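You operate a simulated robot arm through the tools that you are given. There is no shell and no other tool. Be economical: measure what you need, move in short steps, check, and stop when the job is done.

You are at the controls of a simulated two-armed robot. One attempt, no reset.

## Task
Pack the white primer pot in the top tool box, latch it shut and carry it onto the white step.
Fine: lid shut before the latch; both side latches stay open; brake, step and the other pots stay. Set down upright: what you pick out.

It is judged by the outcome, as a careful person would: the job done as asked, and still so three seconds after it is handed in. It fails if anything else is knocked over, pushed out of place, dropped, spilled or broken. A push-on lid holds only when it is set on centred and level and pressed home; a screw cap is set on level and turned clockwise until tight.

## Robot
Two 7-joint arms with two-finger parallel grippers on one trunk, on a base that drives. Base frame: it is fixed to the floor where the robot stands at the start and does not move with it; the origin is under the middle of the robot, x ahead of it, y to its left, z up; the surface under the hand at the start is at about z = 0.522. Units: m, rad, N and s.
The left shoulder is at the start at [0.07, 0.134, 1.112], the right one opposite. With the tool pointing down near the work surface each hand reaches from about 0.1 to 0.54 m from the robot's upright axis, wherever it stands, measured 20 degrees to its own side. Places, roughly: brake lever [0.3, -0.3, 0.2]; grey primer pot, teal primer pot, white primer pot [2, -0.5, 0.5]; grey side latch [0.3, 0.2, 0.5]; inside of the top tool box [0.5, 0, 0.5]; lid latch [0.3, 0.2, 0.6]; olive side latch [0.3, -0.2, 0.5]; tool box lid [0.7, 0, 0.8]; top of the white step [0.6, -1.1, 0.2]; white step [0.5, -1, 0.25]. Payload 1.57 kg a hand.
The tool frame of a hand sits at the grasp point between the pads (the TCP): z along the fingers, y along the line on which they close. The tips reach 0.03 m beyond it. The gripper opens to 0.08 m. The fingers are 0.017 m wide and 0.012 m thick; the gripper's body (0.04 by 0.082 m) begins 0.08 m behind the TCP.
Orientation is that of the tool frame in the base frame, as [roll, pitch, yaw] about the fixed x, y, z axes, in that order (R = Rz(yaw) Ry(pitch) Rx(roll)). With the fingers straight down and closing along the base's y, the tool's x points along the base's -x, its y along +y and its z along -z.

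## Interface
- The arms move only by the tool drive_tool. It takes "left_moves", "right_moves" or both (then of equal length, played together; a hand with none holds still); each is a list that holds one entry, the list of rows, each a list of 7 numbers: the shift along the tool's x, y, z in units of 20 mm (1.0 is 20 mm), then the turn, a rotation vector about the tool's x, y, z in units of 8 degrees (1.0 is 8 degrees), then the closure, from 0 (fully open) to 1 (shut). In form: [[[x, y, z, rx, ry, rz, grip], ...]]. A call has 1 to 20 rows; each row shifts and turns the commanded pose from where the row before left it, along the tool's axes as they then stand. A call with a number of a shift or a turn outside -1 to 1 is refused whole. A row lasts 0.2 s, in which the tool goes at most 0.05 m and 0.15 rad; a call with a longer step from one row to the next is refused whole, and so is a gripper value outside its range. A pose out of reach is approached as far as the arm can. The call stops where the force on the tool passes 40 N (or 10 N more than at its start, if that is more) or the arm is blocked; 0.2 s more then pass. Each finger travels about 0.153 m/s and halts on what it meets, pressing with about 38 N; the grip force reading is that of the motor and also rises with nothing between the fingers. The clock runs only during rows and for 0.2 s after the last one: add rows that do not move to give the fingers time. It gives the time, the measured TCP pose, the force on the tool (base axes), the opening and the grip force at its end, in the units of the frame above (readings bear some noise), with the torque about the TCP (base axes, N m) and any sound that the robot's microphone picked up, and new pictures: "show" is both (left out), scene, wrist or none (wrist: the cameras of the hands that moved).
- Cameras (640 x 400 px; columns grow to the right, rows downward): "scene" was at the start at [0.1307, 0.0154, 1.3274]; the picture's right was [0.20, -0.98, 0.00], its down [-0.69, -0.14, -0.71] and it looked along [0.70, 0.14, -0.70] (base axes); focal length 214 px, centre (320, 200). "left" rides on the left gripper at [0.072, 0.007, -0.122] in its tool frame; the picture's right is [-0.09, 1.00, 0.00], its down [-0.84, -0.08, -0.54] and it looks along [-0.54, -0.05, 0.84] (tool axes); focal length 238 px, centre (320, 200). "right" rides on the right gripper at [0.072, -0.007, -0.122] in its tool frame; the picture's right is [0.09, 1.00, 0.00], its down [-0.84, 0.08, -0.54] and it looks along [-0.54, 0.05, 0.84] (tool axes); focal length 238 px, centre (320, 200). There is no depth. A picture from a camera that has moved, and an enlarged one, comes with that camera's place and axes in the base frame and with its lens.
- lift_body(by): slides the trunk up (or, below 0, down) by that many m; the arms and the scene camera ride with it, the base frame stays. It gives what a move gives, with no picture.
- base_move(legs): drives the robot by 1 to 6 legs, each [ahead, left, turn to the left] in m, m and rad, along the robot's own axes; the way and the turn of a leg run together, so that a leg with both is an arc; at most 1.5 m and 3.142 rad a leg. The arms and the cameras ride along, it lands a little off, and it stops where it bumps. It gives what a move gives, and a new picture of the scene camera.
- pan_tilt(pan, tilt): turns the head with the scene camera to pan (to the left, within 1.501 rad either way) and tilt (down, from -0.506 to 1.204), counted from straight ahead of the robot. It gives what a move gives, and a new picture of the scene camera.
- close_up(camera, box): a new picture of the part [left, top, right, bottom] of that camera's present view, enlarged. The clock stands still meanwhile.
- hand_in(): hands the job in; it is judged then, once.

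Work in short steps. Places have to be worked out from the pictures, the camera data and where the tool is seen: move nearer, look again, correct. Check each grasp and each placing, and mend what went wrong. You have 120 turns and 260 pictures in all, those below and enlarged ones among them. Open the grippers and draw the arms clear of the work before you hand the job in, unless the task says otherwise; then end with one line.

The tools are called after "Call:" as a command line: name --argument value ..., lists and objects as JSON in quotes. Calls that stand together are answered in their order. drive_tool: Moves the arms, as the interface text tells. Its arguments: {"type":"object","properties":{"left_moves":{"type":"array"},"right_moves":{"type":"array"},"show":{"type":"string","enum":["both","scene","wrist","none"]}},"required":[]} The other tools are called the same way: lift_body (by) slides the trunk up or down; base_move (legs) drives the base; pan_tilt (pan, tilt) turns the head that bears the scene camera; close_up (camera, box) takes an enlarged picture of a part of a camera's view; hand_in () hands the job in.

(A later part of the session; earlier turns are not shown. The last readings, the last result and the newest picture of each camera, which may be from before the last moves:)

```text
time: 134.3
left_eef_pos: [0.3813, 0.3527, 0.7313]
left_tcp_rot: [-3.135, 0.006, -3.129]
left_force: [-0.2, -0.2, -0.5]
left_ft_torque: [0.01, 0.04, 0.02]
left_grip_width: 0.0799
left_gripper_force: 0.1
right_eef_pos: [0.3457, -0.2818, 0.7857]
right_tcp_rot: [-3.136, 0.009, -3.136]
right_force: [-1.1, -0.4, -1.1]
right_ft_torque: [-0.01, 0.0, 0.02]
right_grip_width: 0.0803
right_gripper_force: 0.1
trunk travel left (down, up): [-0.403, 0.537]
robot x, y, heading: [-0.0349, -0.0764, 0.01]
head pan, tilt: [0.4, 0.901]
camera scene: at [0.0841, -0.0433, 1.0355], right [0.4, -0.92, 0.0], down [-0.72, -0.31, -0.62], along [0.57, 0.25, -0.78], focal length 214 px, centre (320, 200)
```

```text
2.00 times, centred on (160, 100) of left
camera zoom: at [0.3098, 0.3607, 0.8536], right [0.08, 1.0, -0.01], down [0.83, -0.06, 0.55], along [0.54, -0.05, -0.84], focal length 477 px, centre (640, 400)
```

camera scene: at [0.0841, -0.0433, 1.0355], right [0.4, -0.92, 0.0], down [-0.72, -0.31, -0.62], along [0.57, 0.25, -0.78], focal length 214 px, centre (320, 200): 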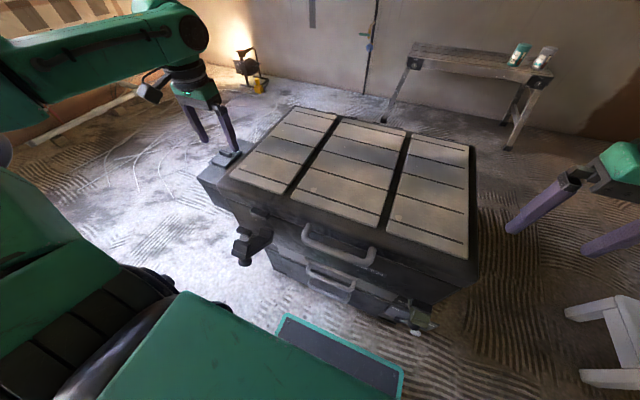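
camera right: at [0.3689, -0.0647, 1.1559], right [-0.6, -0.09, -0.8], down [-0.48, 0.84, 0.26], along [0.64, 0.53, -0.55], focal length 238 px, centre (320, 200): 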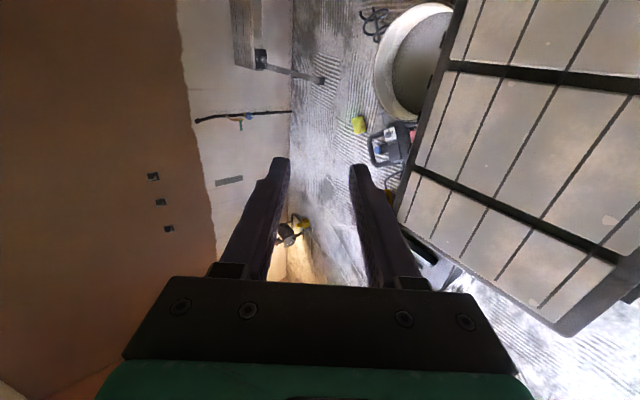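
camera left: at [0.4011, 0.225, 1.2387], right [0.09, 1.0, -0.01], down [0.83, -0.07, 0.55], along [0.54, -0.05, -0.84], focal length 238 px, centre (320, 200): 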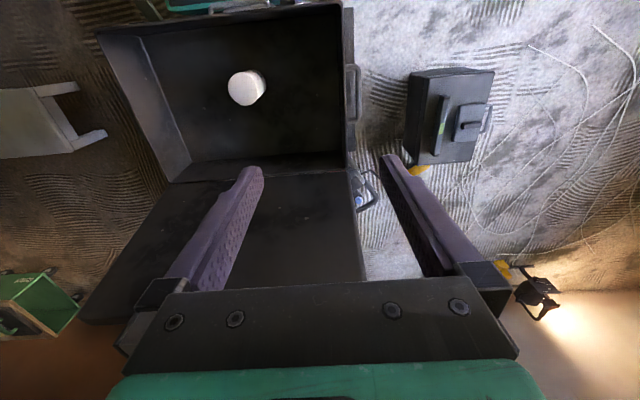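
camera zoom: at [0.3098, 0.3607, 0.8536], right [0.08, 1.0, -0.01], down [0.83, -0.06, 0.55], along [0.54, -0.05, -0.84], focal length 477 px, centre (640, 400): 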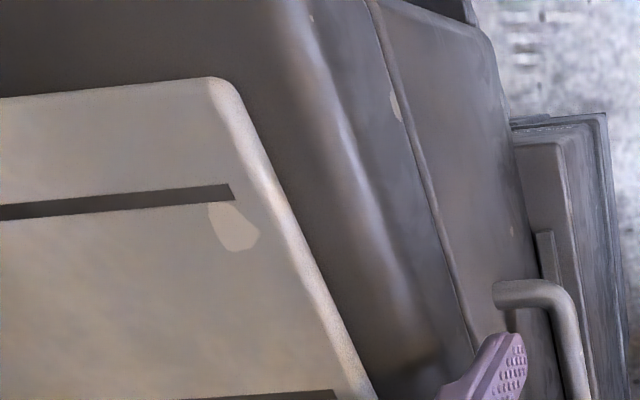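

The lid latch lever stands straight out with a hook block at the tip and a knob underneath; it must swing up so the block catches the lid's catch. I bring the left wrist camera back to view it and triangulate.

Call:
drive_tool --left_moves '[[[0.9, 0, -0.6, 0, 0, 0, 0], [0.9, 0, -0.6, 0, 0, 0, 0], [0.9, 0, -0.6, 0, 0, 0, 0], [0.9, 0, -0.6, 0, 0, 0, 0], [0.9, 0, -0.6, 0, 0, 0, 0], [0.9, 0, -0.6, 0, 0, 0, 0], [0.9, 0, -0.6, 0, 0, 0, 0], [0.9, 0, -0.6, 0, 0, 0, 0], [0.9, 0, -0.6, 0, 0, 0, 0], [0, 0, 0, 0, 0, 0, 0]]]'

```text
time: 136.5
left_eef_pos: [0.217, 0.3528, 0.8378]
left_tcp_rot: [-3.135, 0.004, -3.131]
left_force: [-1.0, 0.2, -0.2]
left_ft_torque: [0.02, 0.03, 0.01]
left_grip_width: 0.08
left_gripper_force: 0.0
right_eef_pos: [0.345, -0.2809, 0.7862]
right_tcp_rot: [-3.136, 0.007, -3.137]
right_force: [0.0, 0.0, -0.9]
right_ft_torque: [0.03, -0.02, 0.01]
right_grip_width: 0.08
right_gripper_force: 0.1
trunk travel left (down, up): [-0.403, 0.537]
robot x, y, heading: [-0.0335, -0.0755, 0.01]
head pan, tilt: [0.4, 0.901]
camera scene: at [0.0843, -0.0431, 1.0355], right [0.4, -0.92, 0.0], down [-0.72, -0.31, -0.62], along [0.57, 0.25, -0.78], focal length 214 px, centre (320, 200)
camera left: at [0.1468, 0.3602, 0.96], right [0.08, 1.0, -0.01], down [0.84, -0.06, 0.55], along [0.54, -0.05, -0.84], focal length 238 px, centre (320, 200)
```

scene: 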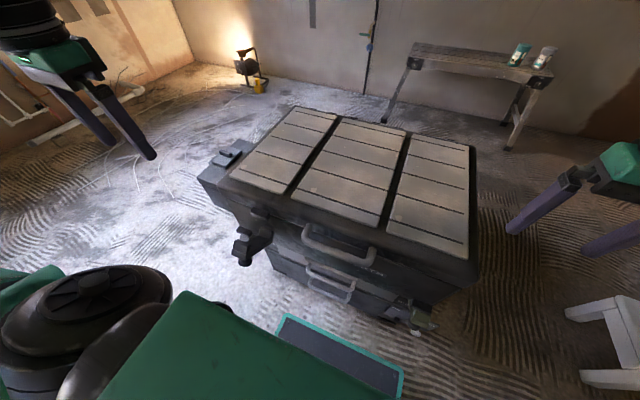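
left: 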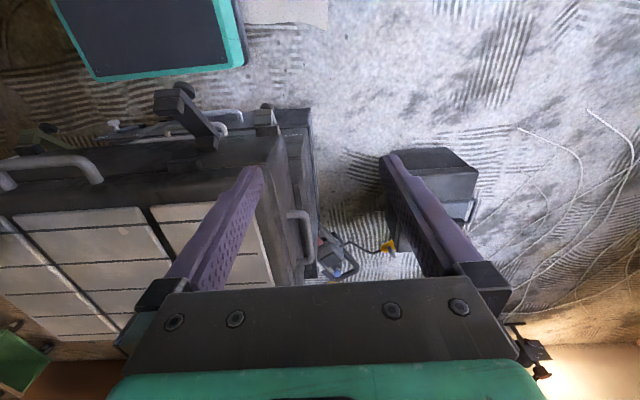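

Call:
close_up --camera "left" --box '[80, 60, 320, 210]'

Call:
close_up --camera "scene" --box '[195, 140, 315, 275]'

```text
2.67 times, centred on (200, 135) of left
camera zoom: at [0.1468, 0.3602, 0.96], right [0.08, 1.0, -0.01], down [0.84, -0.06, 0.55], along [0.54, -0.05, -0.84], focal length 636 px, centre (640, 373)
```

zoom: 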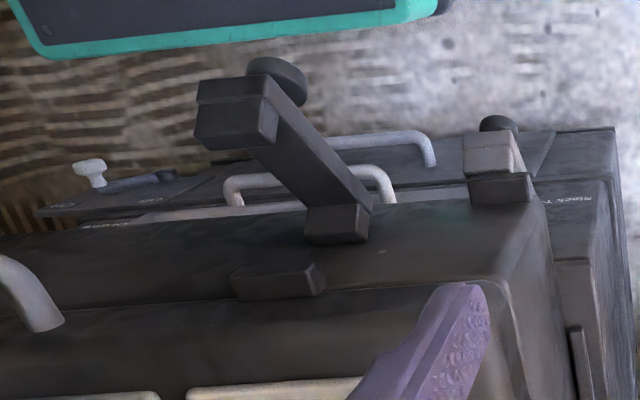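

```text
2.96 times, centred on (255, 208) of scene
camera zoom: at [0.0843, -0.0431, 1.0355], right [0.4, -0.92, 0.0], down [-0.72, -0.31, -0.62], along [0.57, 0.25, -0.78], focal length 636 px, centre (513, 178)
```

zoom: 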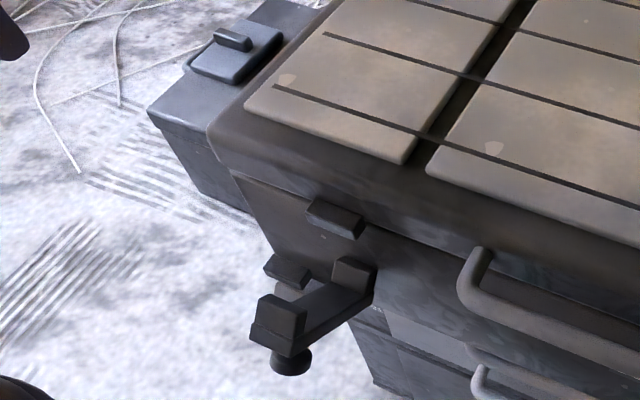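

Triangulated: latch tip block (0.193, 0.168, 0.659), knob (0.181, 0.169, 0.608), base (0.261, 0.170, 0.602), lid catch (0.265, 0.170, 0.674); grey side latch at y≈0.255, lower. I'll pinch the lever tip from above (closing along y) and swing it up; first move above it.

Call:
drive_tool --left_moves '[[[0.11, -0.92, 0.4, 0, 0, 0, 0], [0.11, -0.92, 0.4, 0, 0, 0, 0], [0.11, -0.92, 0.4, 0, 0, 0, 0], [0.11, -0.92, 0.4, 0, 0, 0, 0], [0.11, -0.92, 0.4, 0, 0, 0, 0], [0.11, -0.92, 0.4, 0, 0, 0, 0], [0.11, -0.92, 0.4, 0, 0, 0, 0], [0.11, -0.92, 0.4, 0, 0, 0, 0], [0.11, -0.92, 0.4, 0, 0, 0, 0], [0.11, -0.92, 0.4, 0, 0, 0, 0], [0, 0, 0, 0, 0, 0, 0]]]'

Call:
close_up --camera "scene" --box '[175, 120, 335, 275]'

```text
time: 138.9
left_eef_pos: [0.2163, 0.1713, 0.7803]
left_tcp_rot: [-3.135, 0.004, -3.13]
left_force: [0.9, 1.0, 0.2]
left_ft_torque: [-0.02, 0.0, 0.01]
left_grip_width: 0.0799
left_gripper_force: 0.2
left hand out of reach, approached as far as the arm can: row 8, 9, 10
right_eef_pos: [0.3444, -0.2801, 0.7867]
right_tcp_rot: [-3.137, 0.007, -3.135]
right_force: [-0.2, 0.6, 0.4]
right_ft_torque: [0.02, -0.01, 0.01]
right_grip_width: 0.0797
right_gripper_force: 0.0
trunk travel left (down, up): [-0.403, 0.537]
robot x, y, heading: [-0.0341, -0.0711, 0.008]
head pan, tilt: [0.4, 0.901]
camera scene: at [0.0838, -0.043, 1.0355], right [0.4, -0.92, 0.0], down [-0.72, -0.31, -0.62], along [0.57, 0.25, -0.78], focal length 214 px, centre (320, 200)
camera left: at [0.1439, 0.1796, 0.9015], right [0.08, 1.0, -0.01], down [0.84, -0.06, 0.55], along [0.54, -0.05, -0.84], focal length 238 px, centre (320, 200)
```

scene: 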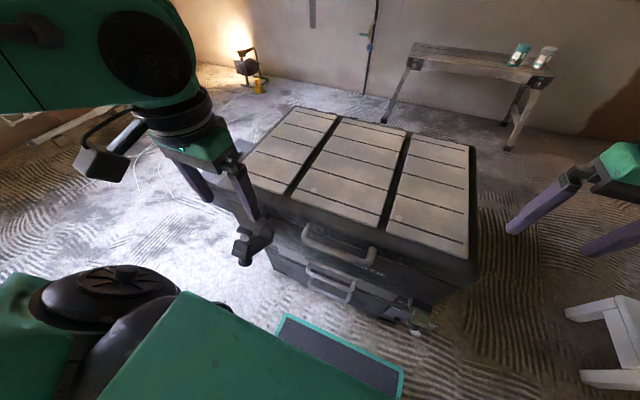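
left: 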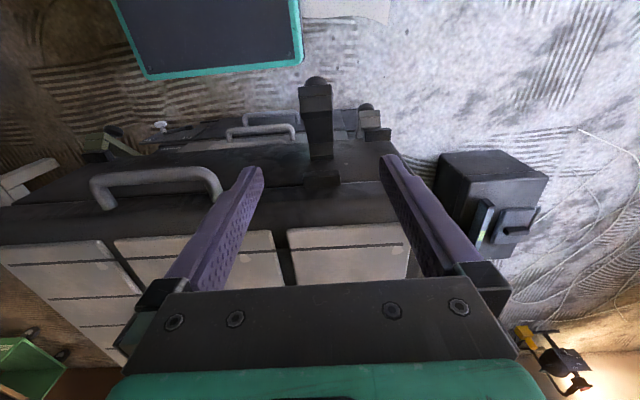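

```text
2.58 times, centred on (255, 198) of scene
camera zoom: at [0.0838, -0.043, 1.0355], right [0.4, -0.92, 0.0], down [-0.72, -0.31, -0.62], along [0.57, 0.25, -0.78], focal length 554 px, centre (488, 206)
```

zoom: 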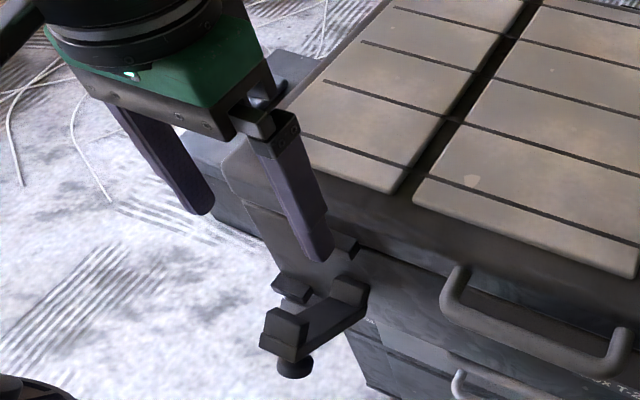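

The lever tip fits (0.18–0.19, 0.17). The arm is at its inner limit again, so I shift the base right 0.12 and back 0.03, then bring the hand back over the lever.

Call:
base_move --legs '[[-0.03, -0.12, 0]]'

Call:
drive_tool --left_moves '[[[0, 0.9, 0.1, 0, 0, 0, 0], [0, 0.9, 0.1, 0, 0, 0, 0], [0, 0.9, 0.1, 0, 0, 0, 0], [0, 0.9, 0.1, 0, 0, 0, 0], [0, 0.9, 0.1, 0, 0, 0, 0], [0, 0.9, 0.1, 0, 0, 0, 0], [0, 0.5, 0.1, 0, 0, 0, 0], [0, 0, 0, 0, 0, 0, 0]]]'

```text
time: 140.2
left_eef_pos: [0.1864, 0.0508, 0.7797]
left_tcp_rot: [-3.135, 0.004, -3.13]
left_force: [0.0, 0.6, -0.5]
left_ft_torque: [0.01, 0.03, 0.0]
left_grip_width: 0.08
left_gripper_force: 0.1
right_eef_pos: [0.3148, -0.402, 0.7856]
right_tcp_rot: [-3.135, 0.009, -3.137]
right_force: [-0.1, -0.6, 0.9]
right_ft_torque: [0.0, 0.0, 0.02]
right_grip_width: 0.0799
right_gripper_force: 0.1
trunk travel left (down, up): [-0.403, 0.537]
robot x, y, heading: [-0.0667, -0.1935, 0.014]
head pan, tilt: [0.4, 0.901]
camera scene: at [0.055, -0.1644, 1.0356], right [0.4, -0.92, 0.0], down [-0.72, -0.31, -0.62], along [0.57, 0.25, -0.78], focal length 214 px, centre (320, 200)
```

scene: 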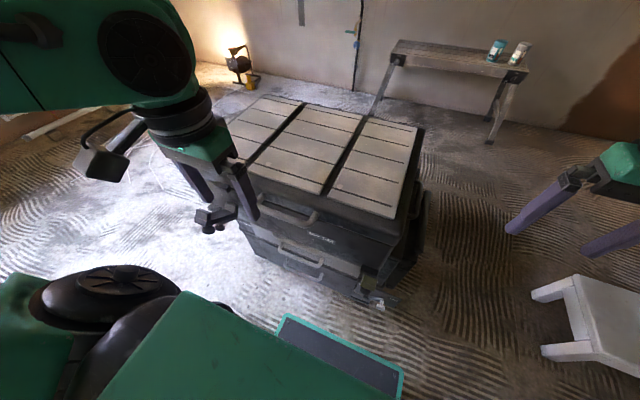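

```text
time: 142.0
left_eef_pos: [0.1871, 0.1701, 0.7647]
left_tcp_rot: [-3.134, 0.003, -3.132]
left_force: [0.0, 0.0, 0.1]
left_ft_torque: [-0.03, 0.0, 0.01]
left_grip_width: 0.08
left_gripper_force: 0.0
right_eef_pos: [0.3153, -0.4023, 0.7863]
right_tcp_rot: [-3.135, 0.007, -3.138]
right_force: [0.4, -0.4, 0.5]
right_ft_torque: [-0.03, -0.02, 0.02]
right_grip_width: 0.0798
right_gripper_force: 0.0
trunk travel left (down, up): [-0.403, 0.537]
robot x, y, heading: [-0.0652, -0.1944, 0.011]
head pan, tilt: [0.4, 0.901]
camera scene: at [0.0552, -0.1635, 1.0355], right [0.4, -0.92, 0.0], down [-0.72, -0.31, -0.62], along [0.57, 0.25, -0.78], focal length 214 px, centre (320, 200)
camera left: at [0.1158, 0.1768, 0.8869], right [0.08, 1.0, -0.01], down [0.84, -0.07, 0.55], along [0.54, -0.05, -0.84], focal length 238 px, centre (320, 200)
```

scene: 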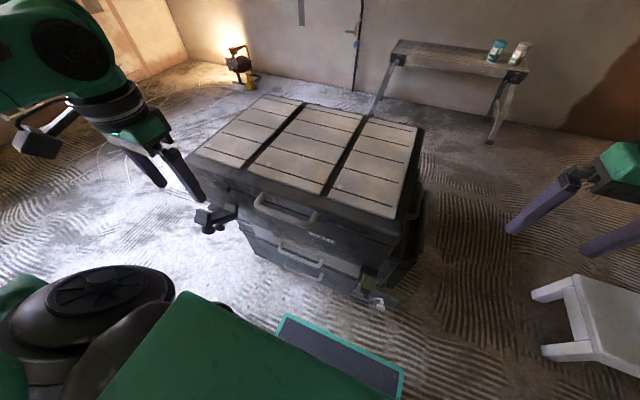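
left: 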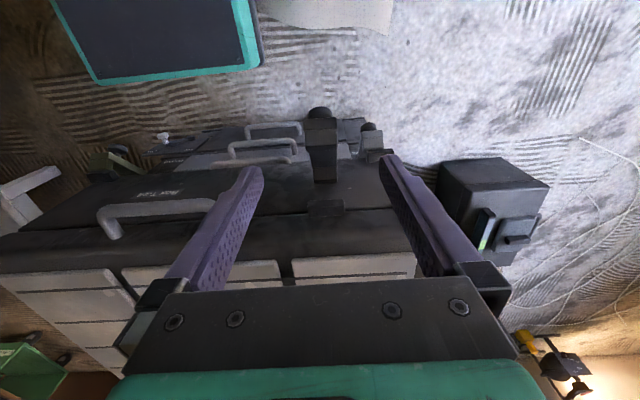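

Over the lever in y. I descend with open fingers straddling the lever tip to TCP z≈0.65.

Call:
drive_tool --left_moves '[[[-0.1, 0, 0.95, 0, 0, 0, 0], [-0.1, 0, 0.95, 0, 0, 0, 0], [-0.1, 0, 0.95, 0, 0, 0, 0], [-0.1, 0, 0.95, 0, 0, 0, 0], [0, 0, 0.95, 0, 0, 0, 0], [0, 0, 0.95, 0, 0, 0, 0], [0, 0, 0, 0, 0, 0, 0]]]' --show "wrist"

Call:
close_up --camera "scene" --box '[145, 140, 305, 255]'

```text
time: 143.6
left_eef_pos: [0.2028, 0.1752, 0.6536]
left_tcp_rot: [-3.133, 0.002, -3.13]
left_force: [-0.4, 0.4, -0.9]
left_ft_torque: [-0.01, -0.02, 0.0]
left_grip_width: 0.0799
left_gripper_force: 0.1
left hand out of reach, approached as far as the arm can: row 5, 6
right_eef_pos: [0.3153, -0.4007, 0.7871]
right_tcp_rot: [-3.134, 0.006, -3.138]
right_force: [0.4, 0.0, -0.1]
right_ft_torque: [0.0, -0.01, 0.03]
right_grip_width: 0.0799
right_gripper_force: 0.2
trunk travel left (down, up): [-0.403, 0.537]
robot x, y, heading: [-0.0655, -0.1951, 0.008]
head pan, tilt: [0.4, 0.901]
camera left: at [0.1316, 0.1836, 0.7758], right [0.08, 1.0, -0.01], down [0.84, -0.06, 0.54], along [0.54, -0.05, -0.84], focal length 238 px, centre (320, 200)
```

left: 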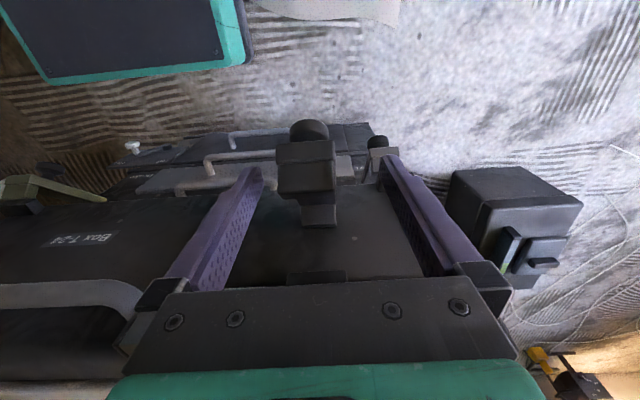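

```text
3.48 times, centred on (225, 198) of scene
camera zoom: at [0.0551, -0.1635, 1.0355], right [0.4, -0.92, 0.0], down [-0.72, -0.31, -0.62], along [0.57, 0.25, -0.78], focal length 746 px, centre (650, 209)
```

zoom: 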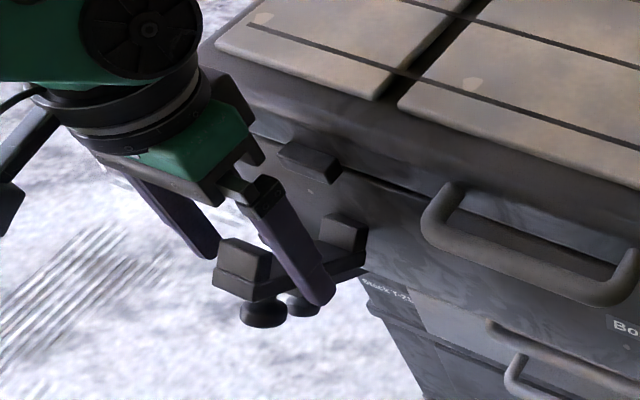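

Fingers straddle the lever. I correct y by −6 mm and close gently on it.

Call:
drive_tool --left_moves '[[[0, -0.3, 0, 0, 0, 0, 0.2], [0, 0, 0, 0, 0, 0, 0.5], [0, 0, 0, 0, 0, 0, 0.8], [0, 0, 0, 0, 0, 0, 1], [0, 0, 0, 0, 0, 0, 1]]]' --show "wrist"

Call:
close_up --camera "scene" --box '[145, 140, 305, 255]'

```text
time: 144.8
left_eef_pos: [0.2057, 0.1718, 0.6549]
left_tcp_rot: [-3.134, 0.002, -3.132]
left_force: [1.3, -6.4, 0.5]
left_ft_torque: [-0.27, 0.0, -0.64]
left_grip_width: 0.0333
left_gripper_force: 37.7
left hand out of reach, approached as far as the arm can: row 1
right_eef_pos: [0.3152, -0.4018, 0.7854]
right_tcp_rot: [-3.137, 0.007, -3.136]
right_force: [0.4, 0.4, -0.1]
right_ft_torque: [0.03, 0.0, 0.01]
right_grip_width: 0.0799
right_gripper_force: 0.1
trunk travel left (down, up): [-0.403, 0.537]
robot x, y, heading: [-0.0613, -0.1923, 0.01]
head pan, tilt: [0.4, 0.901]
camera left: at [0.1353, 0.1788, 0.7764], right [0.08, 1.0, -0.01], down [0.84, -0.07, 0.54], along [0.54, -0.05, -0.84], focal length 238 px, centre (320, 200)
```

left: 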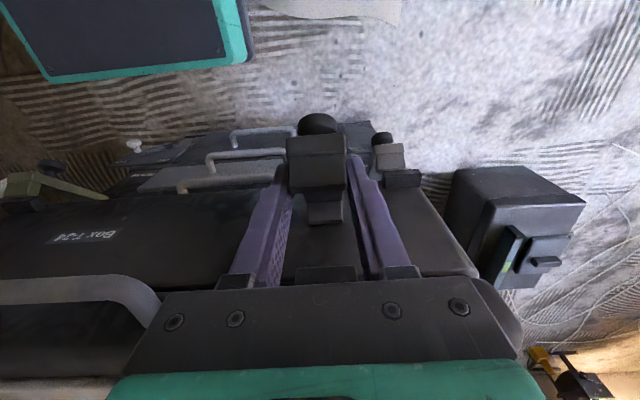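

```text
3.48 times, centred on (225, 198) of scene
camera zoom: at [0.0557, -0.1642, 1.0355], right [0.4, -0.92, 0.0], down [-0.72, -0.31, -0.62], along [0.57, 0.25, -0.78], focal length 746 px, centre (650, 209)
```

zoom: 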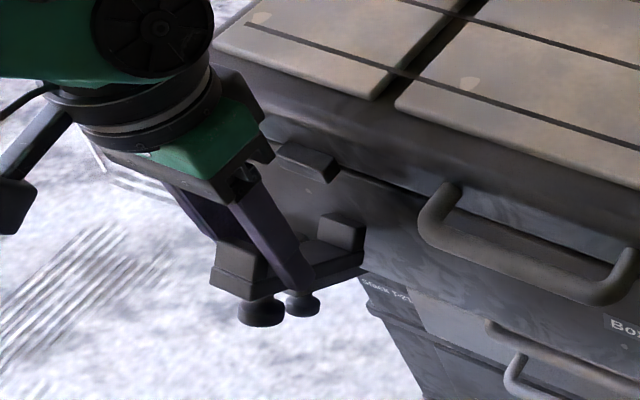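

The lever tip is clamped (0.033 wide). I swing it up along its arc around the base pivot, first 30°.

Call:
drive_tool --left_moves '[[[-0.26, 0, -0.25, 0, 0, 0, 1], [-0.26, 0, -0.25, 0, 0, 0, 1], [-0.3, 0, -0.21, 0, 0, 0, 1], [-0.3, 0, -0.21, 0, 0, 0, 1], [-0.34, 0, -0.16, 0, 0, 0, 1], [-0.34, 0, -0.16, 0, 0, 0, 1], [0, 0, 0, 0, 0, 0, 1]]]' --show "wrist"

Call:
close_up --camera "scene" --box '[145, 140, 305, 255]'

```text
time: 146.4
left_eef_pos: [0.2422, 0.1733, 0.6789]
left_tcp_rot: [-3.133, 0.004, -3.131]
left_force: [-0.7, 0.7, -11.0]
left_ft_torque: [-0.12, 0.84, -0.53]
left_grip_width: 0.0334
left_gripper_force: 38.3
right_eef_pos: [0.3167, -0.4007, 0.7862]
right_tcp_rot: [-3.136, 0.005, -3.139]
right_force: [0.1, -0.9, 0.3]
right_ft_torque: [0.0, 0.03, 0.03]
right_grip_width: 0.08
right_gripper_force: 0.1
trunk travel left (down, up): [-0.403, 0.537]
robot x, y, heading: [-0.0671, -0.1921, 0.01]
head pan, tilt: [0.4, 0.901]
camera left: at [0.1712, 0.1808, 0.8005], right [0.08, 1.0, -0.01], down [0.84, -0.06, 0.55], along [0.54, -0.05, -0.84], focal length 238 px, centre (320, 200)
```

left: 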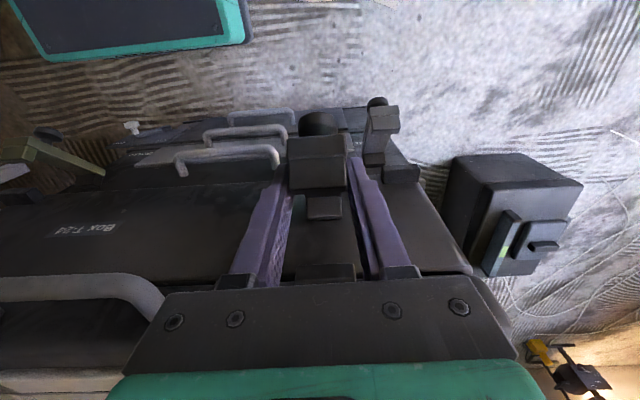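

```text
3.48 times, centred on (225, 198) of scene
camera zoom: at [0.0563, -0.1624, 1.0353], right [0.4, -0.92, 0.0], down [-0.72, -0.31, -0.62], along [0.57, 0.25, -0.78], focal length 746 px, centre (650, 209)
```

zoom: 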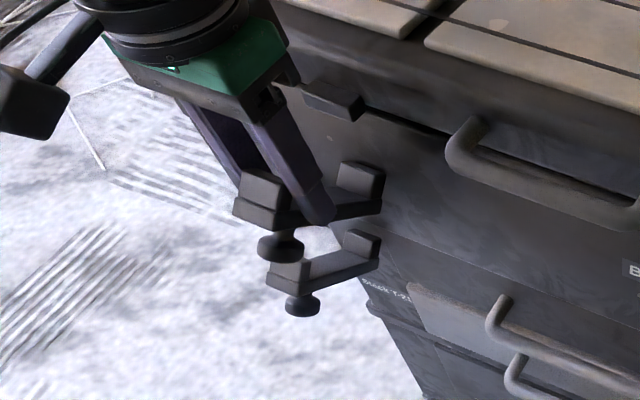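

The clamped lever did not turn in the grip; the front of the box was lifted instead. I reverse the motion to set it back down.

Call:
drive_tool --left_moves '[[[0.34, 0, 0.16, 0, 0, 0, 1], [0.34, 0, 0.16, 0, 0, 0, 1], [0.3, 0, 0.21, 0, 0, 0, 1], [0.3, 0, 0.21, 0, 0, 0, 1], [0.26, 0, 0.25, 0, 0, 0, 1], [0.26, 0, 0.25, 0, 0, 0, 1], [0, 0, 0, 0, 0, 0, 1]]]' --show "scene"

Call:
close_up --camera "scene" --box '[145, 140, 305, 255]'

```text
time: 148.0
left_eef_pos: [0.2076, 0.1719, 0.6545]
left_tcp_rot: [-3.137, 0.007, -3.133]
left_force: [13.2, -2.5, 10.8]
left_ft_torque: [-0.24, -1.29, -0.55]
left_grip_width: 0.0334
left_gripper_force: 38.0
right_eef_pos: [0.3158, -0.4025, 0.7853]
right_tcp_rot: [-3.139, 0.008, -3.138]
right_force: [0.0, -0.1, 0.2]
right_ft_torque: [0.01, 0.02, 0.0]
right_grip_width: 0.0801
right_gripper_force: 0.0
trunk travel left (down, up): [-0.403, 0.537]
robot x, y, heading: [-0.0653, -0.1924, 0.013]
head pan, tilt: [0.4, 0.901]
camera scene: at [0.0561, -0.1648, 1.0356], right [0.4, -0.92, 0.0], down [-0.72, -0.31, -0.62], along [0.57, 0.25, -0.78], focal length 214 px, centre (320, 200)
```

scene: 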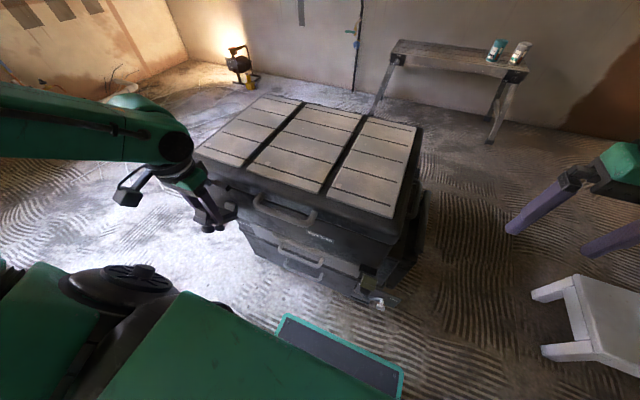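

```text
3.48 times, centred on (225, 198) of scene
camera zoom: at [0.0561, -0.1648, 1.0356], right [0.4, -0.92, 0.0], down [-0.72, -0.31, -0.62], along [0.57, 0.25, -0.78], focal length 746 px, centre (650, 209)
```

zoom: 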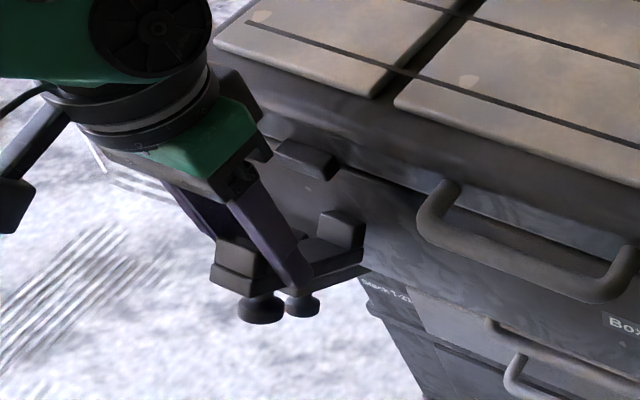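

Set back as before. The grip's own friction kept the lever from turning, so now I turn the tool together with the lever: 25° about the pivot in 5° rows.

Call:
drive_tool --left_moves '[[[-0.285, 0, -0.25, 0, 0.625, 0, 1], [-0.285, 0, -0.25, 0, 0.625, 0, 1], [-0.285, 0, -0.25, 0, 0.625, 0, 1], [0, 0, 0, 0, 0, 0, 1]]]' --show "scene"

Call:
close_up --camera "scene" --box '[145, 140, 305, 255]'

```text
time: 149.0
left_eef_pos: [0.2206, 0.1717, 0.6679]
left_tcp_rot: [-3.135, -0.263, -3.134]
left_force: [-4.2, -2.8, 3.1]
left_ft_torque: [-0.22, 0.18, -0.28]
left_grip_width: 0.0332
left_gripper_force: 38.1
right_eef_pos: [0.3147, -0.4021, 0.7865]
right_tcp_rot: [-3.137, 0.008, -3.136]
right_force: [-0.1, -0.1, -0.2]
right_ft_torque: [-0.02, 0.0, 0.01]
right_grip_width: 0.08
right_gripper_force: 0.1
trunk travel left (down, up): [-0.403, 0.537]
robot x, y, heading: [-0.0684, -0.1885, 0.013]
head pan, tilt: [0.4, 0.901]
camera scene: at [0.0542, -0.1644, 1.0356], right [0.4, -0.92, 0.0], down [-0.72, -0.31, -0.62], along [0.57, 0.25, -0.78], focal length 214 px, centre (320, 200)
```

scene: 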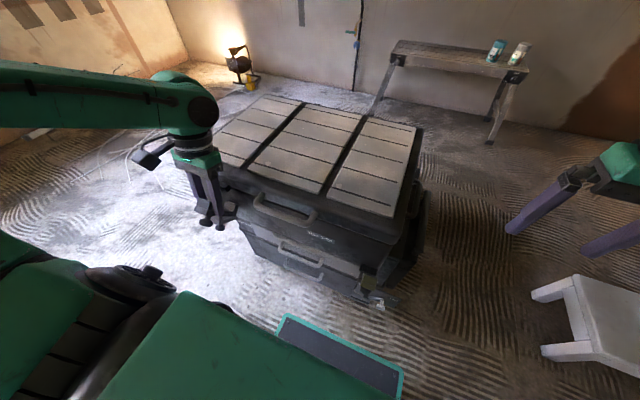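

```text
3.48 times, centred on (225, 198) of scene
camera zoom: at [0.0542, -0.1644, 1.0356], right [0.4, -0.92, 0.0], down [-0.72, -0.31, -0.62], along [0.57, 0.25, -0.78], focal length 746 px, centre (650, 209)
```

zoom: 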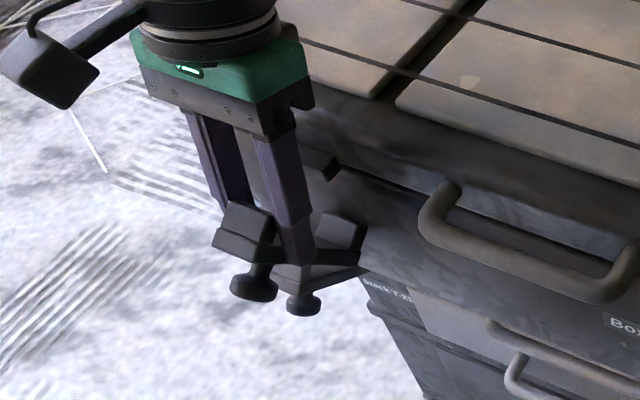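

It works: the lever turned 15° with low force and the box stayed. Continue 15° more.

Call:
drive_tool --left_moves '[[[-0.285, 0, -0.25, 0, 0.625, 0, 1], [-0.285, 0, -0.25, 0, 0.625, 0, 1], [-0.285, 0, -0.25, 0, 0.625, 0, 1], [0, 0, 0, 0, 0, 0, 1]]]' --show "none"

Call:
close_up --camera "scene" --box '[145, 140, 305, 255]'

```text
time: 150.0
left_eef_pos: [0.2444, 0.1731, 0.6768]
left_tcp_rot: [-3.135, -0.52, -3.135]
left_force: [-5.6, 2.0, -0.8]
left_ft_torque: [0.21, 0.46, -0.2]
left_grip_width: 0.0334
left_gripper_force: 38.3
right_eef_pos: [0.3148, -0.4004, 0.7882]
right_tcp_rot: [-3.136, 0.01, -3.138]
right_force: [0.5, 0.3, 0.0]
right_ft_torque: [-0.01, 0.04, 0.01]
right_grip_width: 0.08
right_gripper_force: 0.0
trunk travel left (down, up): [-0.403, 0.537]
robot x, y, heading: [-0.0664, -0.1929, 0.009]
head pan, tilt: [0.4, 0.901]
```

```text
3.48 times, centred on (225, 198) of scene
camera zoom: at [0.0546, -0.1632, 1.0355], right [0.4, -0.92, 0.0], down [-0.72, -0.31, -0.62], along [0.57, 0.25, -0.78], focal length 746 px, centre (650, 209)
```

zoom: 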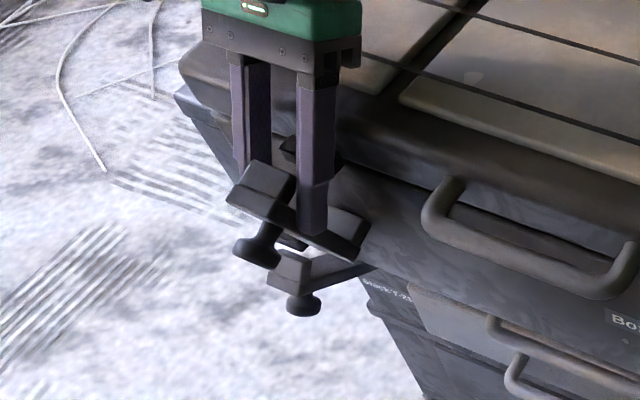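

Good, 30° turned, still low force. Another 10°.

Call:
drive_tool --left_moves '[[[-0.285, 0, -0.25, 0, 0.625, 0, 1], [-0.285, 0, -0.25, 0, 0.625, 0, 1], [0, 0, 0, 0, 0, 0, 1]]]' --show "none"

Call:
close_up --camera "scene" --box '[145, 140, 305, 255]'

Call:
close_up --camera "left" --box '[0, 0, 640, 400]'

```text
time: 150.8
left_eef_pos: [0.2595, 0.1707, 0.6822]
left_tcp_rot: [-3.136, -0.686, -3.136]
left_force: [-0.9, 3.8, 21.7]
left_ft_torque: [-0.14, -4.26, -0.51]
left_grip_width: 0.033
left_gripper_force: 37.3
right_eef_pos: [0.3133, -0.402, 0.7876]
right_tcp_rot: [-3.138, 0.01, -3.138]
right_force: [-0.4, -0.7, 0.7]
right_ft_torque: [0.0, 0.0, 0.05]
right_grip_width: 0.0801
right_gripper_force: 0.0
trunk travel left (down, up): [-0.403, 0.537]
robot x, y, heading: [-0.0666, -0.1933, 0.007]
head pan, tilt: [0.4, 0.901]
```

```text
3.48 times, centred on (225, 198) of scene
camera zoom: at [0.0522, -0.1648, 1.0363], right [0.4, -0.92, 0.0], down [-0.72, -0.31, -0.62], along [0.57, 0.25, -0.78], focal length 746 px, centre (650, 209)
```

zoom: 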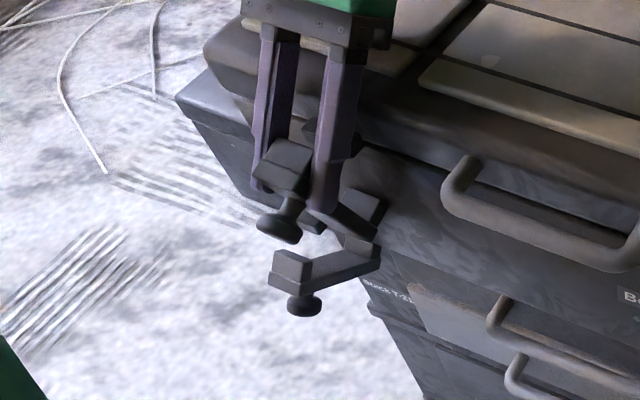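

```text
1.00 times, centred on (320, 200) of left (not enlarged: the box is as wide or as high as the picture)
camera zoom: at [0.282, 0.1806, 0.8214], right [0.06, 1.0, -0.06], down [0.99, -0.07, -0.11], along [-0.11, -0.05, -0.99], focal length 238 px, centre (320, 200)
```

zoom: 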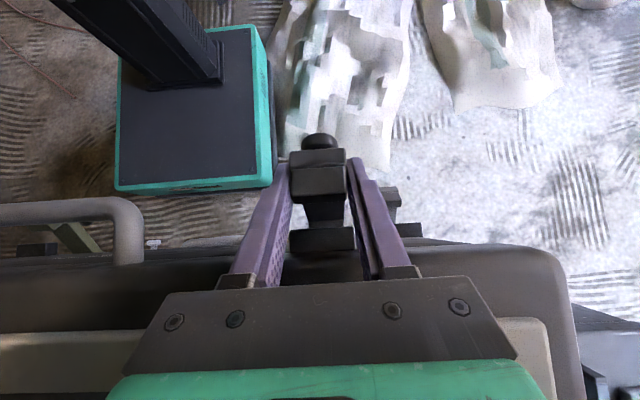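

The palm now touches the lid edge (22 N, torque) and nudged the box. I go back 10°, release, and then push the lever home from the front instead.

Call:
drive_tool --left_moves '[[[0.285, 0, 0.25, 0, -0.625, 0, 1], [0.285, 0, 0.25, 0, -0.625, 0, 1], [0, 0, 0, 0, 0, 0, 0.6], [0, 0, 0, 0, 0, 0, 0.2], [0, 0, 0, 0, 0, 0, 0]]]' --show "none"

Call:
close_up --camera "scene" --box '[145, 140, 305, 255]'

```text
time: 152.0
left_eef_pos: [0.245, 0.1739, 0.6776]
left_tcp_rot: [-3.133, -0.521, -3.135]
left_force: [-0.1, -0.6, -0.4]
left_ft_torque: [0.0, 0.01, 0.06]
left_grip_width: 0.0801
left_gripper_force: 0.0
right_eef_pos: [0.3154, -0.4022, 0.7863]
right_tcp_rot: [-3.136, 0.007, -3.14]
right_force: [0.2, -0.4, 0.5]
right_ft_torque: [0.01, -0.02, 0.01]
right_grip_width: 0.0797
right_gripper_force: 0.0
trunk travel left (down, up): [-0.403, 0.537]
robot x, y, heading: [-0.0642, -0.1906, 0.008]
head pan, tilt: [0.4, 0.901]
```

```text
3.48 times, centred on (225, 198) of scene
camera zoom: at [0.0552, -0.1635, 1.0356], right [0.4, -0.92, 0.0], down [-0.72, -0.31, -0.62], along [0.57, 0.25, -0.78], focal length 746 px, centre (650, 209)
```

zoom: 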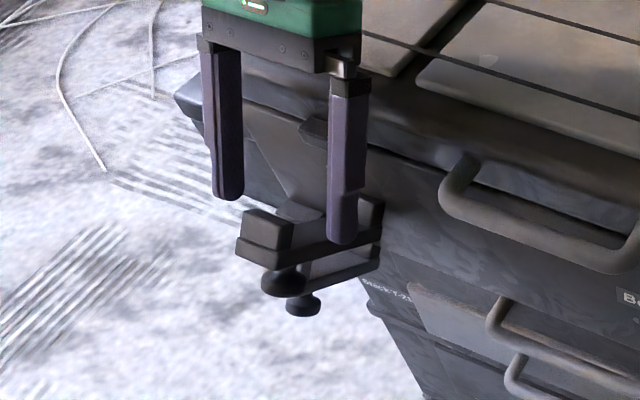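

The lever swung back to rest, so it must be pushed up continuously. I'll use closed fingers from below the knob with the tool 45° forward-down: raise the trunk straight up, back the base off, and re-orient.

Call:
lift_body --by 0.25

Call:
base_move --legs '[[-0.13, -0.03, 0]]'

Call:
drive_tool --left_moves '[[[0, 0, 0, 0, -0.94, 0, 0.5], [0, 0, 0, 0, -0.94, 0, 1], [0, 0, 0, 0, -0.94, 0, 1], [0, 0, 0, 0, -0.94, 0, 1], [0, 0, 0, 0, -0.94, 0, 1], [0, 0, 0, 0, -0.94, 0, 1], [0, 0, 0, 0, -0.94, 0, 1], [0, 0, 0, 0, -0.94, 0, 1], [0, 0, 0, 0, -0.94, 0, 1], [0, 0, 0, 0, -0.94, 0, 1], [0, 0, 0, 0, 0, 0, 1]]]'

```text
time: 154.6
left_eef_pos: [0.2456, 0.1717, 0.9285]
left_tcp_rot: [-3.134, -0.52, -3.134]
left_force: [-1.1, -0.5, -0.9]
left_ft_torque: [0.02, -0.04, -0.02]
left_grip_width: 0.0802
left_gripper_force: 0.0
right_eef_pos: [0.3148, -0.4012, 1.0366]
right_tcp_rot: [-3.137, 0.008, -3.139]
right_force: [-0.4, 0.0, -0.2]
right_ft_torque: [-0.01, -0.03, 0.0]
right_grip_width: 0.08
right_gripper_force: 0.0
trunk travel left (down, up): [-0.653, 0.287]
robot x, y, heading: [-0.0649, -0.1926, 0.011]
head pan, tilt: [0.4, 0.901]
```

```text
time: 155.9
left_eef_pos: [0.112, 0.1415, 0.926]
left_tcp_rot: [-3.132, -0.52, -3.133]
left_force: [-0.1, -0.9, -1.0]
left_ft_torque: [-0.01, -0.03, 0.03]
left_grip_width: 0.0802
left_gripper_force: 0.1
right_eef_pos: [0.1832, -0.4319, 1.0362]
right_tcp_rot: [-3.139, 0.006, -3.134]
right_force: [-0.2, -0.2, 0.3]
right_ft_torque: [0.02, -0.02, 0.0]
right_grip_width: 0.0801
right_gripper_force: 0.0
trunk travel left (down, up): [-0.653, 0.287]
robot x, y, heading: [-0.1968, -0.2243, 0.011]
head pan, tilt: [0.4, 0.901]
camera scene: at [-0.0774, -0.1946, 1.2854], right [0.4, -0.92, 0.0], down [-0.72, -0.31, -0.62], along [0.57, 0.25, -0.78], focal length 214 px, centre (320, 200)
```

scene: 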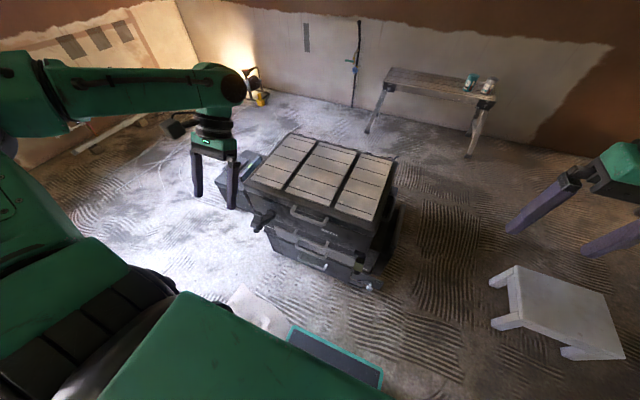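

```text
time: 158.3
left_eef_pos: [0.1614, 0.2067, 0.9423]
left_tcp_rot: [-3.131, 0.793, -3.121]
left_force: [0.0, -0.1, -0.2]
left_ft_torque: [-0.01, 0.01, 0.02]
left_grip_width: 0.0002
left_gripper_force: 21.2
left hand out of reach, approached as far as the arm can: row 6, 7, 8, 9, 10
right_eef_pos: [0.1828, -0.4329, 1.0354]
right_tcp_rot: [-3.136, 0.008, -3.136]
right_force: [-0.2, 0.2, 0.3]
right_ft_torque: [0.0, 0.04, 0.02]
right_grip_width: 0.0801
right_gripper_force: 0.1
trunk travel left (down, up): [-0.653, 0.287]
robot x, y, heading: [-0.2022, -0.2246, 0.011]
head pan, tilt: [0.4, 0.901]
camera scene: at [-0.0784, -0.1957, 1.2855], right [0.4, -0.92, 0.0], down [-0.72, -0.31, -0.62], along [0.57, 0.25, -0.78], focal length 214 px, centre (320, 200)
camera left: at [0.0248, 0.2128, 0.9777], right [0.05, 1.0, 0.06], down [0.2, -0.07, 0.98], along [0.98, -0.04, -0.2], focal length 238 px, centre (320, 200)
```

scene: 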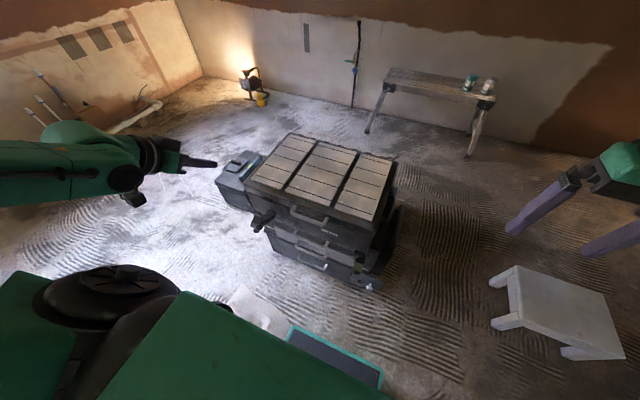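
left: 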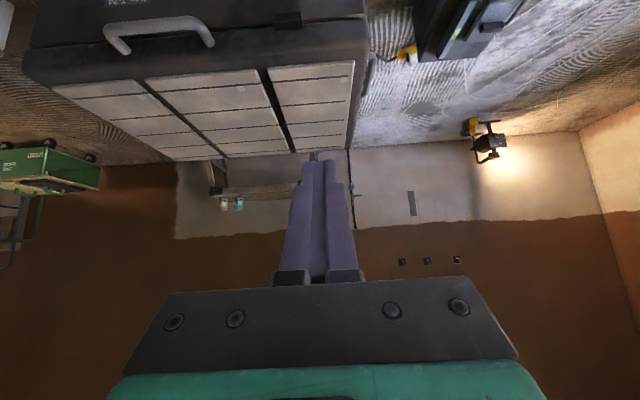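

The tool is at 45° with closed fingers. I lower it in front of the latch (x≈0.10, z≈0.70), from where the wrist camera looks straight at the latch.

Call:
drive_tool --left_moves '[[[0.88, -0.154, 0.53, 0, 0, 0, 1], [0.88, -0.154, 0.53, 0, 0, 0, 1], [0.88, -0.154, 0.53, 0, 0, 0, 1], [0.88, -0.154, 0.53, 0, 0, 0, 1], [0.88, -0.154, 0.53, 0, 0, 0, 1], [0.88, -0.154, 0.53, 0, 0, 0, 1], [0.88, -0.154, 0.53, 0, 0, 0, 1], [0.88, -0.154, 0.53, 0, 0, 0, 1], [0.88, -0.154, 0.53, 0, 0, 0, 1], [0.88, -0.154, 0.53, 0, 0, 0, 1], [0.88, -0.154, 0.53, 0, 0, 0, 1], [0.88, -0.154, 0.53, 0, 0, 0, 1], [0, 0, 0, 0, 0, 0, 1]]]'

Call:
close_up --camera "scene" --box '[230, 180, 350, 270]'

```text
time: 161.1
left_eef_pos: [0.1046, 0.1751, 0.7071]
left_tcp_rot: [-3.132, 0.792, -3.122]
left_force: [-0.2, 0.0, -0.5]
left_ft_torque: [0.02, -0.02, -0.02]
left_grip_width: 0.0001
left_gripper_force: 20.7
left hand out of reach, approached as far as the arm can: row 1
right_eef_pos: [0.1823, -0.4318, 1.0356]
right_tcp_rot: [-3.136, 0.007, -3.133]
right_force: [0.4, 0.9, -0.5]
right_ft_torque: [-0.01, 0.01, 0.02]
right_grip_width: 0.0799
right_gripper_force: 0.0
trunk travel left (down, up): [-0.653, 0.287]
robot x, y, heading: [-0.2017, -0.22, 0.012]
head pan, tilt: [0.4, 0.901]
camera scene: at [-0.0785, -0.1953, 1.2855], right [0.4, -0.92, 0.0], down [-0.72, -0.31, -0.62], along [0.57, 0.25, -0.78], focal length 214 px, centre (320, 200)
camera left: at [-0.0322, 0.1811, 0.7412], right [0.05, 1.0, 0.06], down [0.2, -0.07, 0.98], along [0.98, -0.04, -0.21], focal length 238 px, centre (320, 200)
```

scene: 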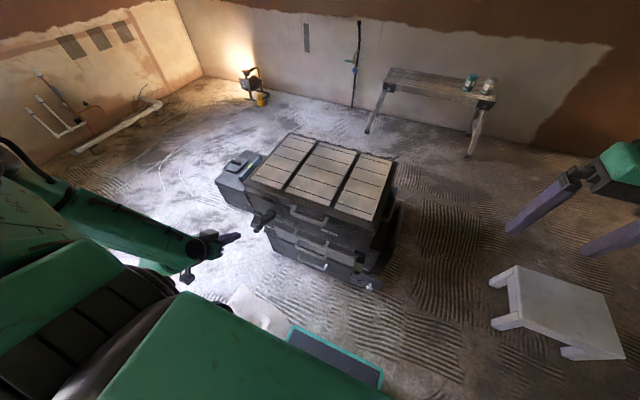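
left: 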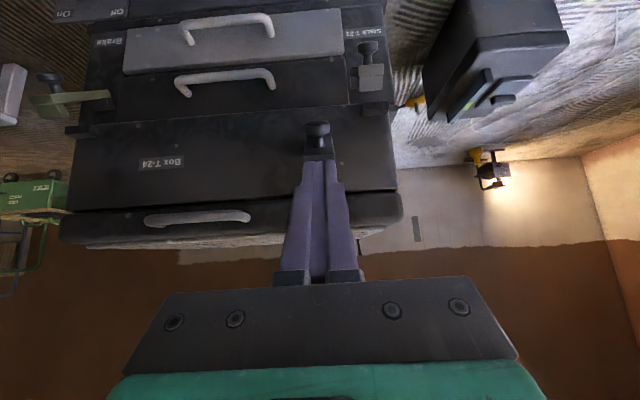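

```text
4.44 times, centred on (290, 225) of scene
camera zoom: at [-0.0785, -0.1953, 1.2855], right [0.4, -0.92, 0.0], down [-0.72, -0.31, -0.62], along [0.57, 0.25, -0.78], focal length 953 px, centre (453, 89)
```

zoom: 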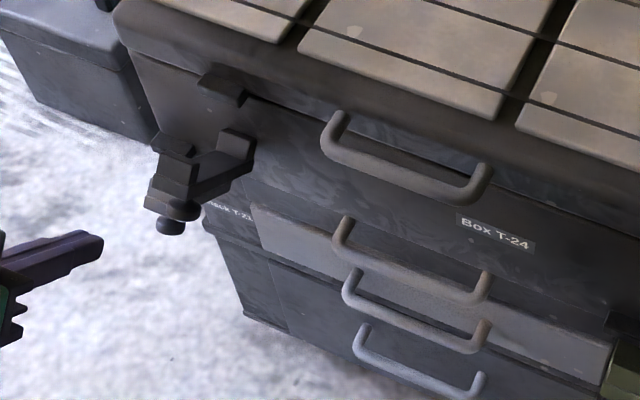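

Knob now at (0.209, 0.173, 0.611) (the box has shifted back ~3 cm on its stack). I move the closed fingers to just below and in front of the knob.

Call:
drive_tool --left_moves '[[[0.29, -0.02, 0.89, 0, 0, 0, 1], [0.29, -0.02, 0.89, 0, 0, 0, 1], [0.29, -0.02, 0.89, 0, 0, 0, 1], [0.29, -0.02, 0.89, 0, 0, 0, 1], [0.29, -0.02, 0.89, 0, 0, 0, 1], [0.29, -0.02, 0.89, 0, 0, 0, 1], [0.29, -0.02, 0.89, 0, 0, 0, 1], [0, 0, 0, 0, 0, 0, 1]]]' --show "wrist"

Call:
close_up --camera "scene" --box '[210, 170, 330, 260]'

```text
time: 162.9
left_eef_pos: [0.1644, 0.1696, 0.5906]
left_tcp_rot: [-3.132, 0.792, -3.122]
left_force: [-0.4, -0.2, -1.1]
left_ft_torque: [0.02, -0.01, 0.03]
left_grip_width: 0.0
left_gripper_force: 21.5
right_eef_pos: [0.1818, -0.4332, 1.0363]
right_tcp_rot: [-3.137, 0.008, -3.135]
right_force: [0.0, 0.4, -0.5]
right_ft_torque: [0.0, 0.04, 0.01]
right_grip_width: 0.0799
right_gripper_force: 0.1
trunk travel left (down, up): [-0.653, 0.287]
robot x, y, heading: [-0.2008, -0.223, 0.011]
head pan, tilt: [0.4, 0.901]
camera left: at [0.0285, 0.1762, 0.6249], right [0.05, 1.0, 0.06], down [0.2, -0.07, 0.98], along [0.98, -0.04, -0.21], focal length 238 px, centre (320, 200)
```

left: 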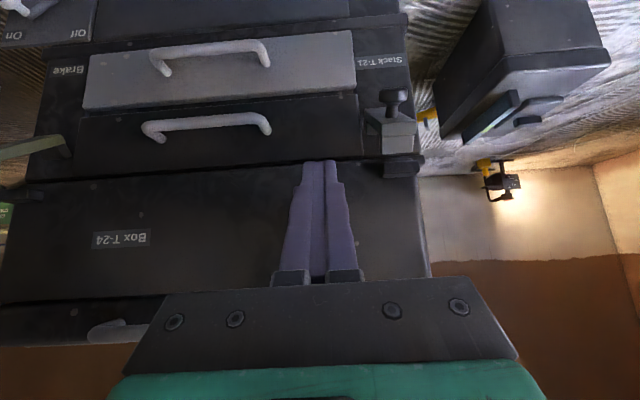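

```text
4.44 times, centred on (270, 215) of scene
camera zoom: at [-0.0788, -0.1951, 1.2856], right [0.4, -0.92, 0.0], down [-0.72, -0.31, -0.62], along [0.57, 0.25, -0.78], focal length 953 px, centre (542, 133)
```

zoom: 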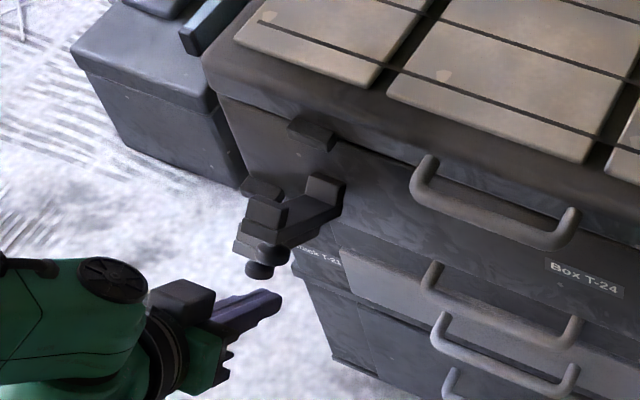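

Fingers are under the knob. I push up along the lever's arc for the first ~30°.

Call:
drive_tool --left_moves '[[[-0.37, 0.05, 0.02, 0, 0, 0, 1], [-0.37, 0.05, 0.02, 0, 0, 0, 1], [-0.345, 0, -0.23, 0, 0, 0, 1], [-0.345, 0, -0.23, 0, 0, 0, 1], [-0.38, 0, -0.17, 0, 0, 0, 1], [-0.38, 0, -0.17, 0, 0, 0, 1], [-0.405, 0, -0.1, 0, 0, 0, 1], [-0.405, 0, -0.1, 0, 0, 0, 1]]]' --show "wrist"

Call:
close_up --camera "scene" --box '[210, 170, 330, 260]'

```text
time: 164.7
left_eef_pos: [0.1898, 0.1743, 0.6406]
left_tcp_rot: [-3.129, 0.792, -3.124]
left_force: [-0.7, 0.4, 0.5]
left_ft_torque: [-0.01, -0.01, -0.01]
left_grip_width: 0.0002
left_gripper_force: 21.3
left hand out of reach, approached as far as the arm can: row 8
right_eef_pos: [0.1822, -0.4323, 1.0365]
right_tcp_rot: [-3.136, 0.007, -3.134]
right_force: [-0.4, -0.1, -0.2]
right_ft_torque: [-0.01, 0.02, -0.03]
right_grip_width: 0.0801
right_gripper_force: 0.0
trunk travel left (down, up): [-0.653, 0.287]
robot x, y, heading: [-0.1959, -0.2255, 0.01]
head pan, tilt: [0.4, 0.901]
camera left: at [0.0526, 0.1796, 0.6756], right [0.05, 1.0, 0.06], down [0.2, -0.07, 0.98], along [0.98, -0.04, -0.2], focal length 238 px, centre (320, 200)
```

left: 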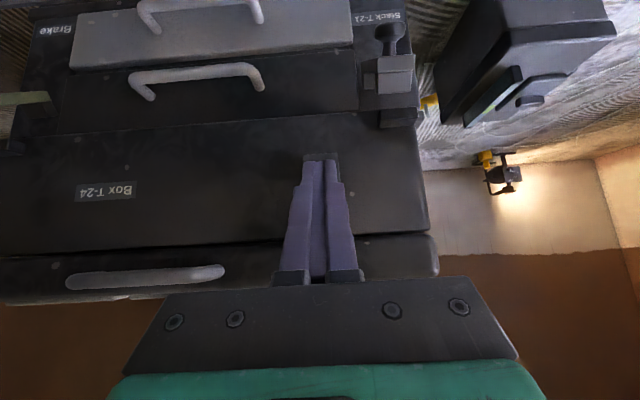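

```text
4.44 times, centred on (270, 215) of scene
camera zoom: at [-0.0785, -0.1949, 1.2855], right [0.4, -0.92, 0.0], down [-0.72, -0.31, -0.62], along [0.57, 0.25, -0.78], focal length 953 px, centre (542, 133)
```

zoom: 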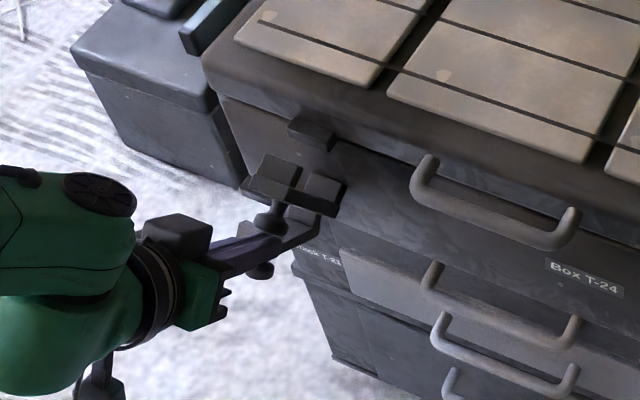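

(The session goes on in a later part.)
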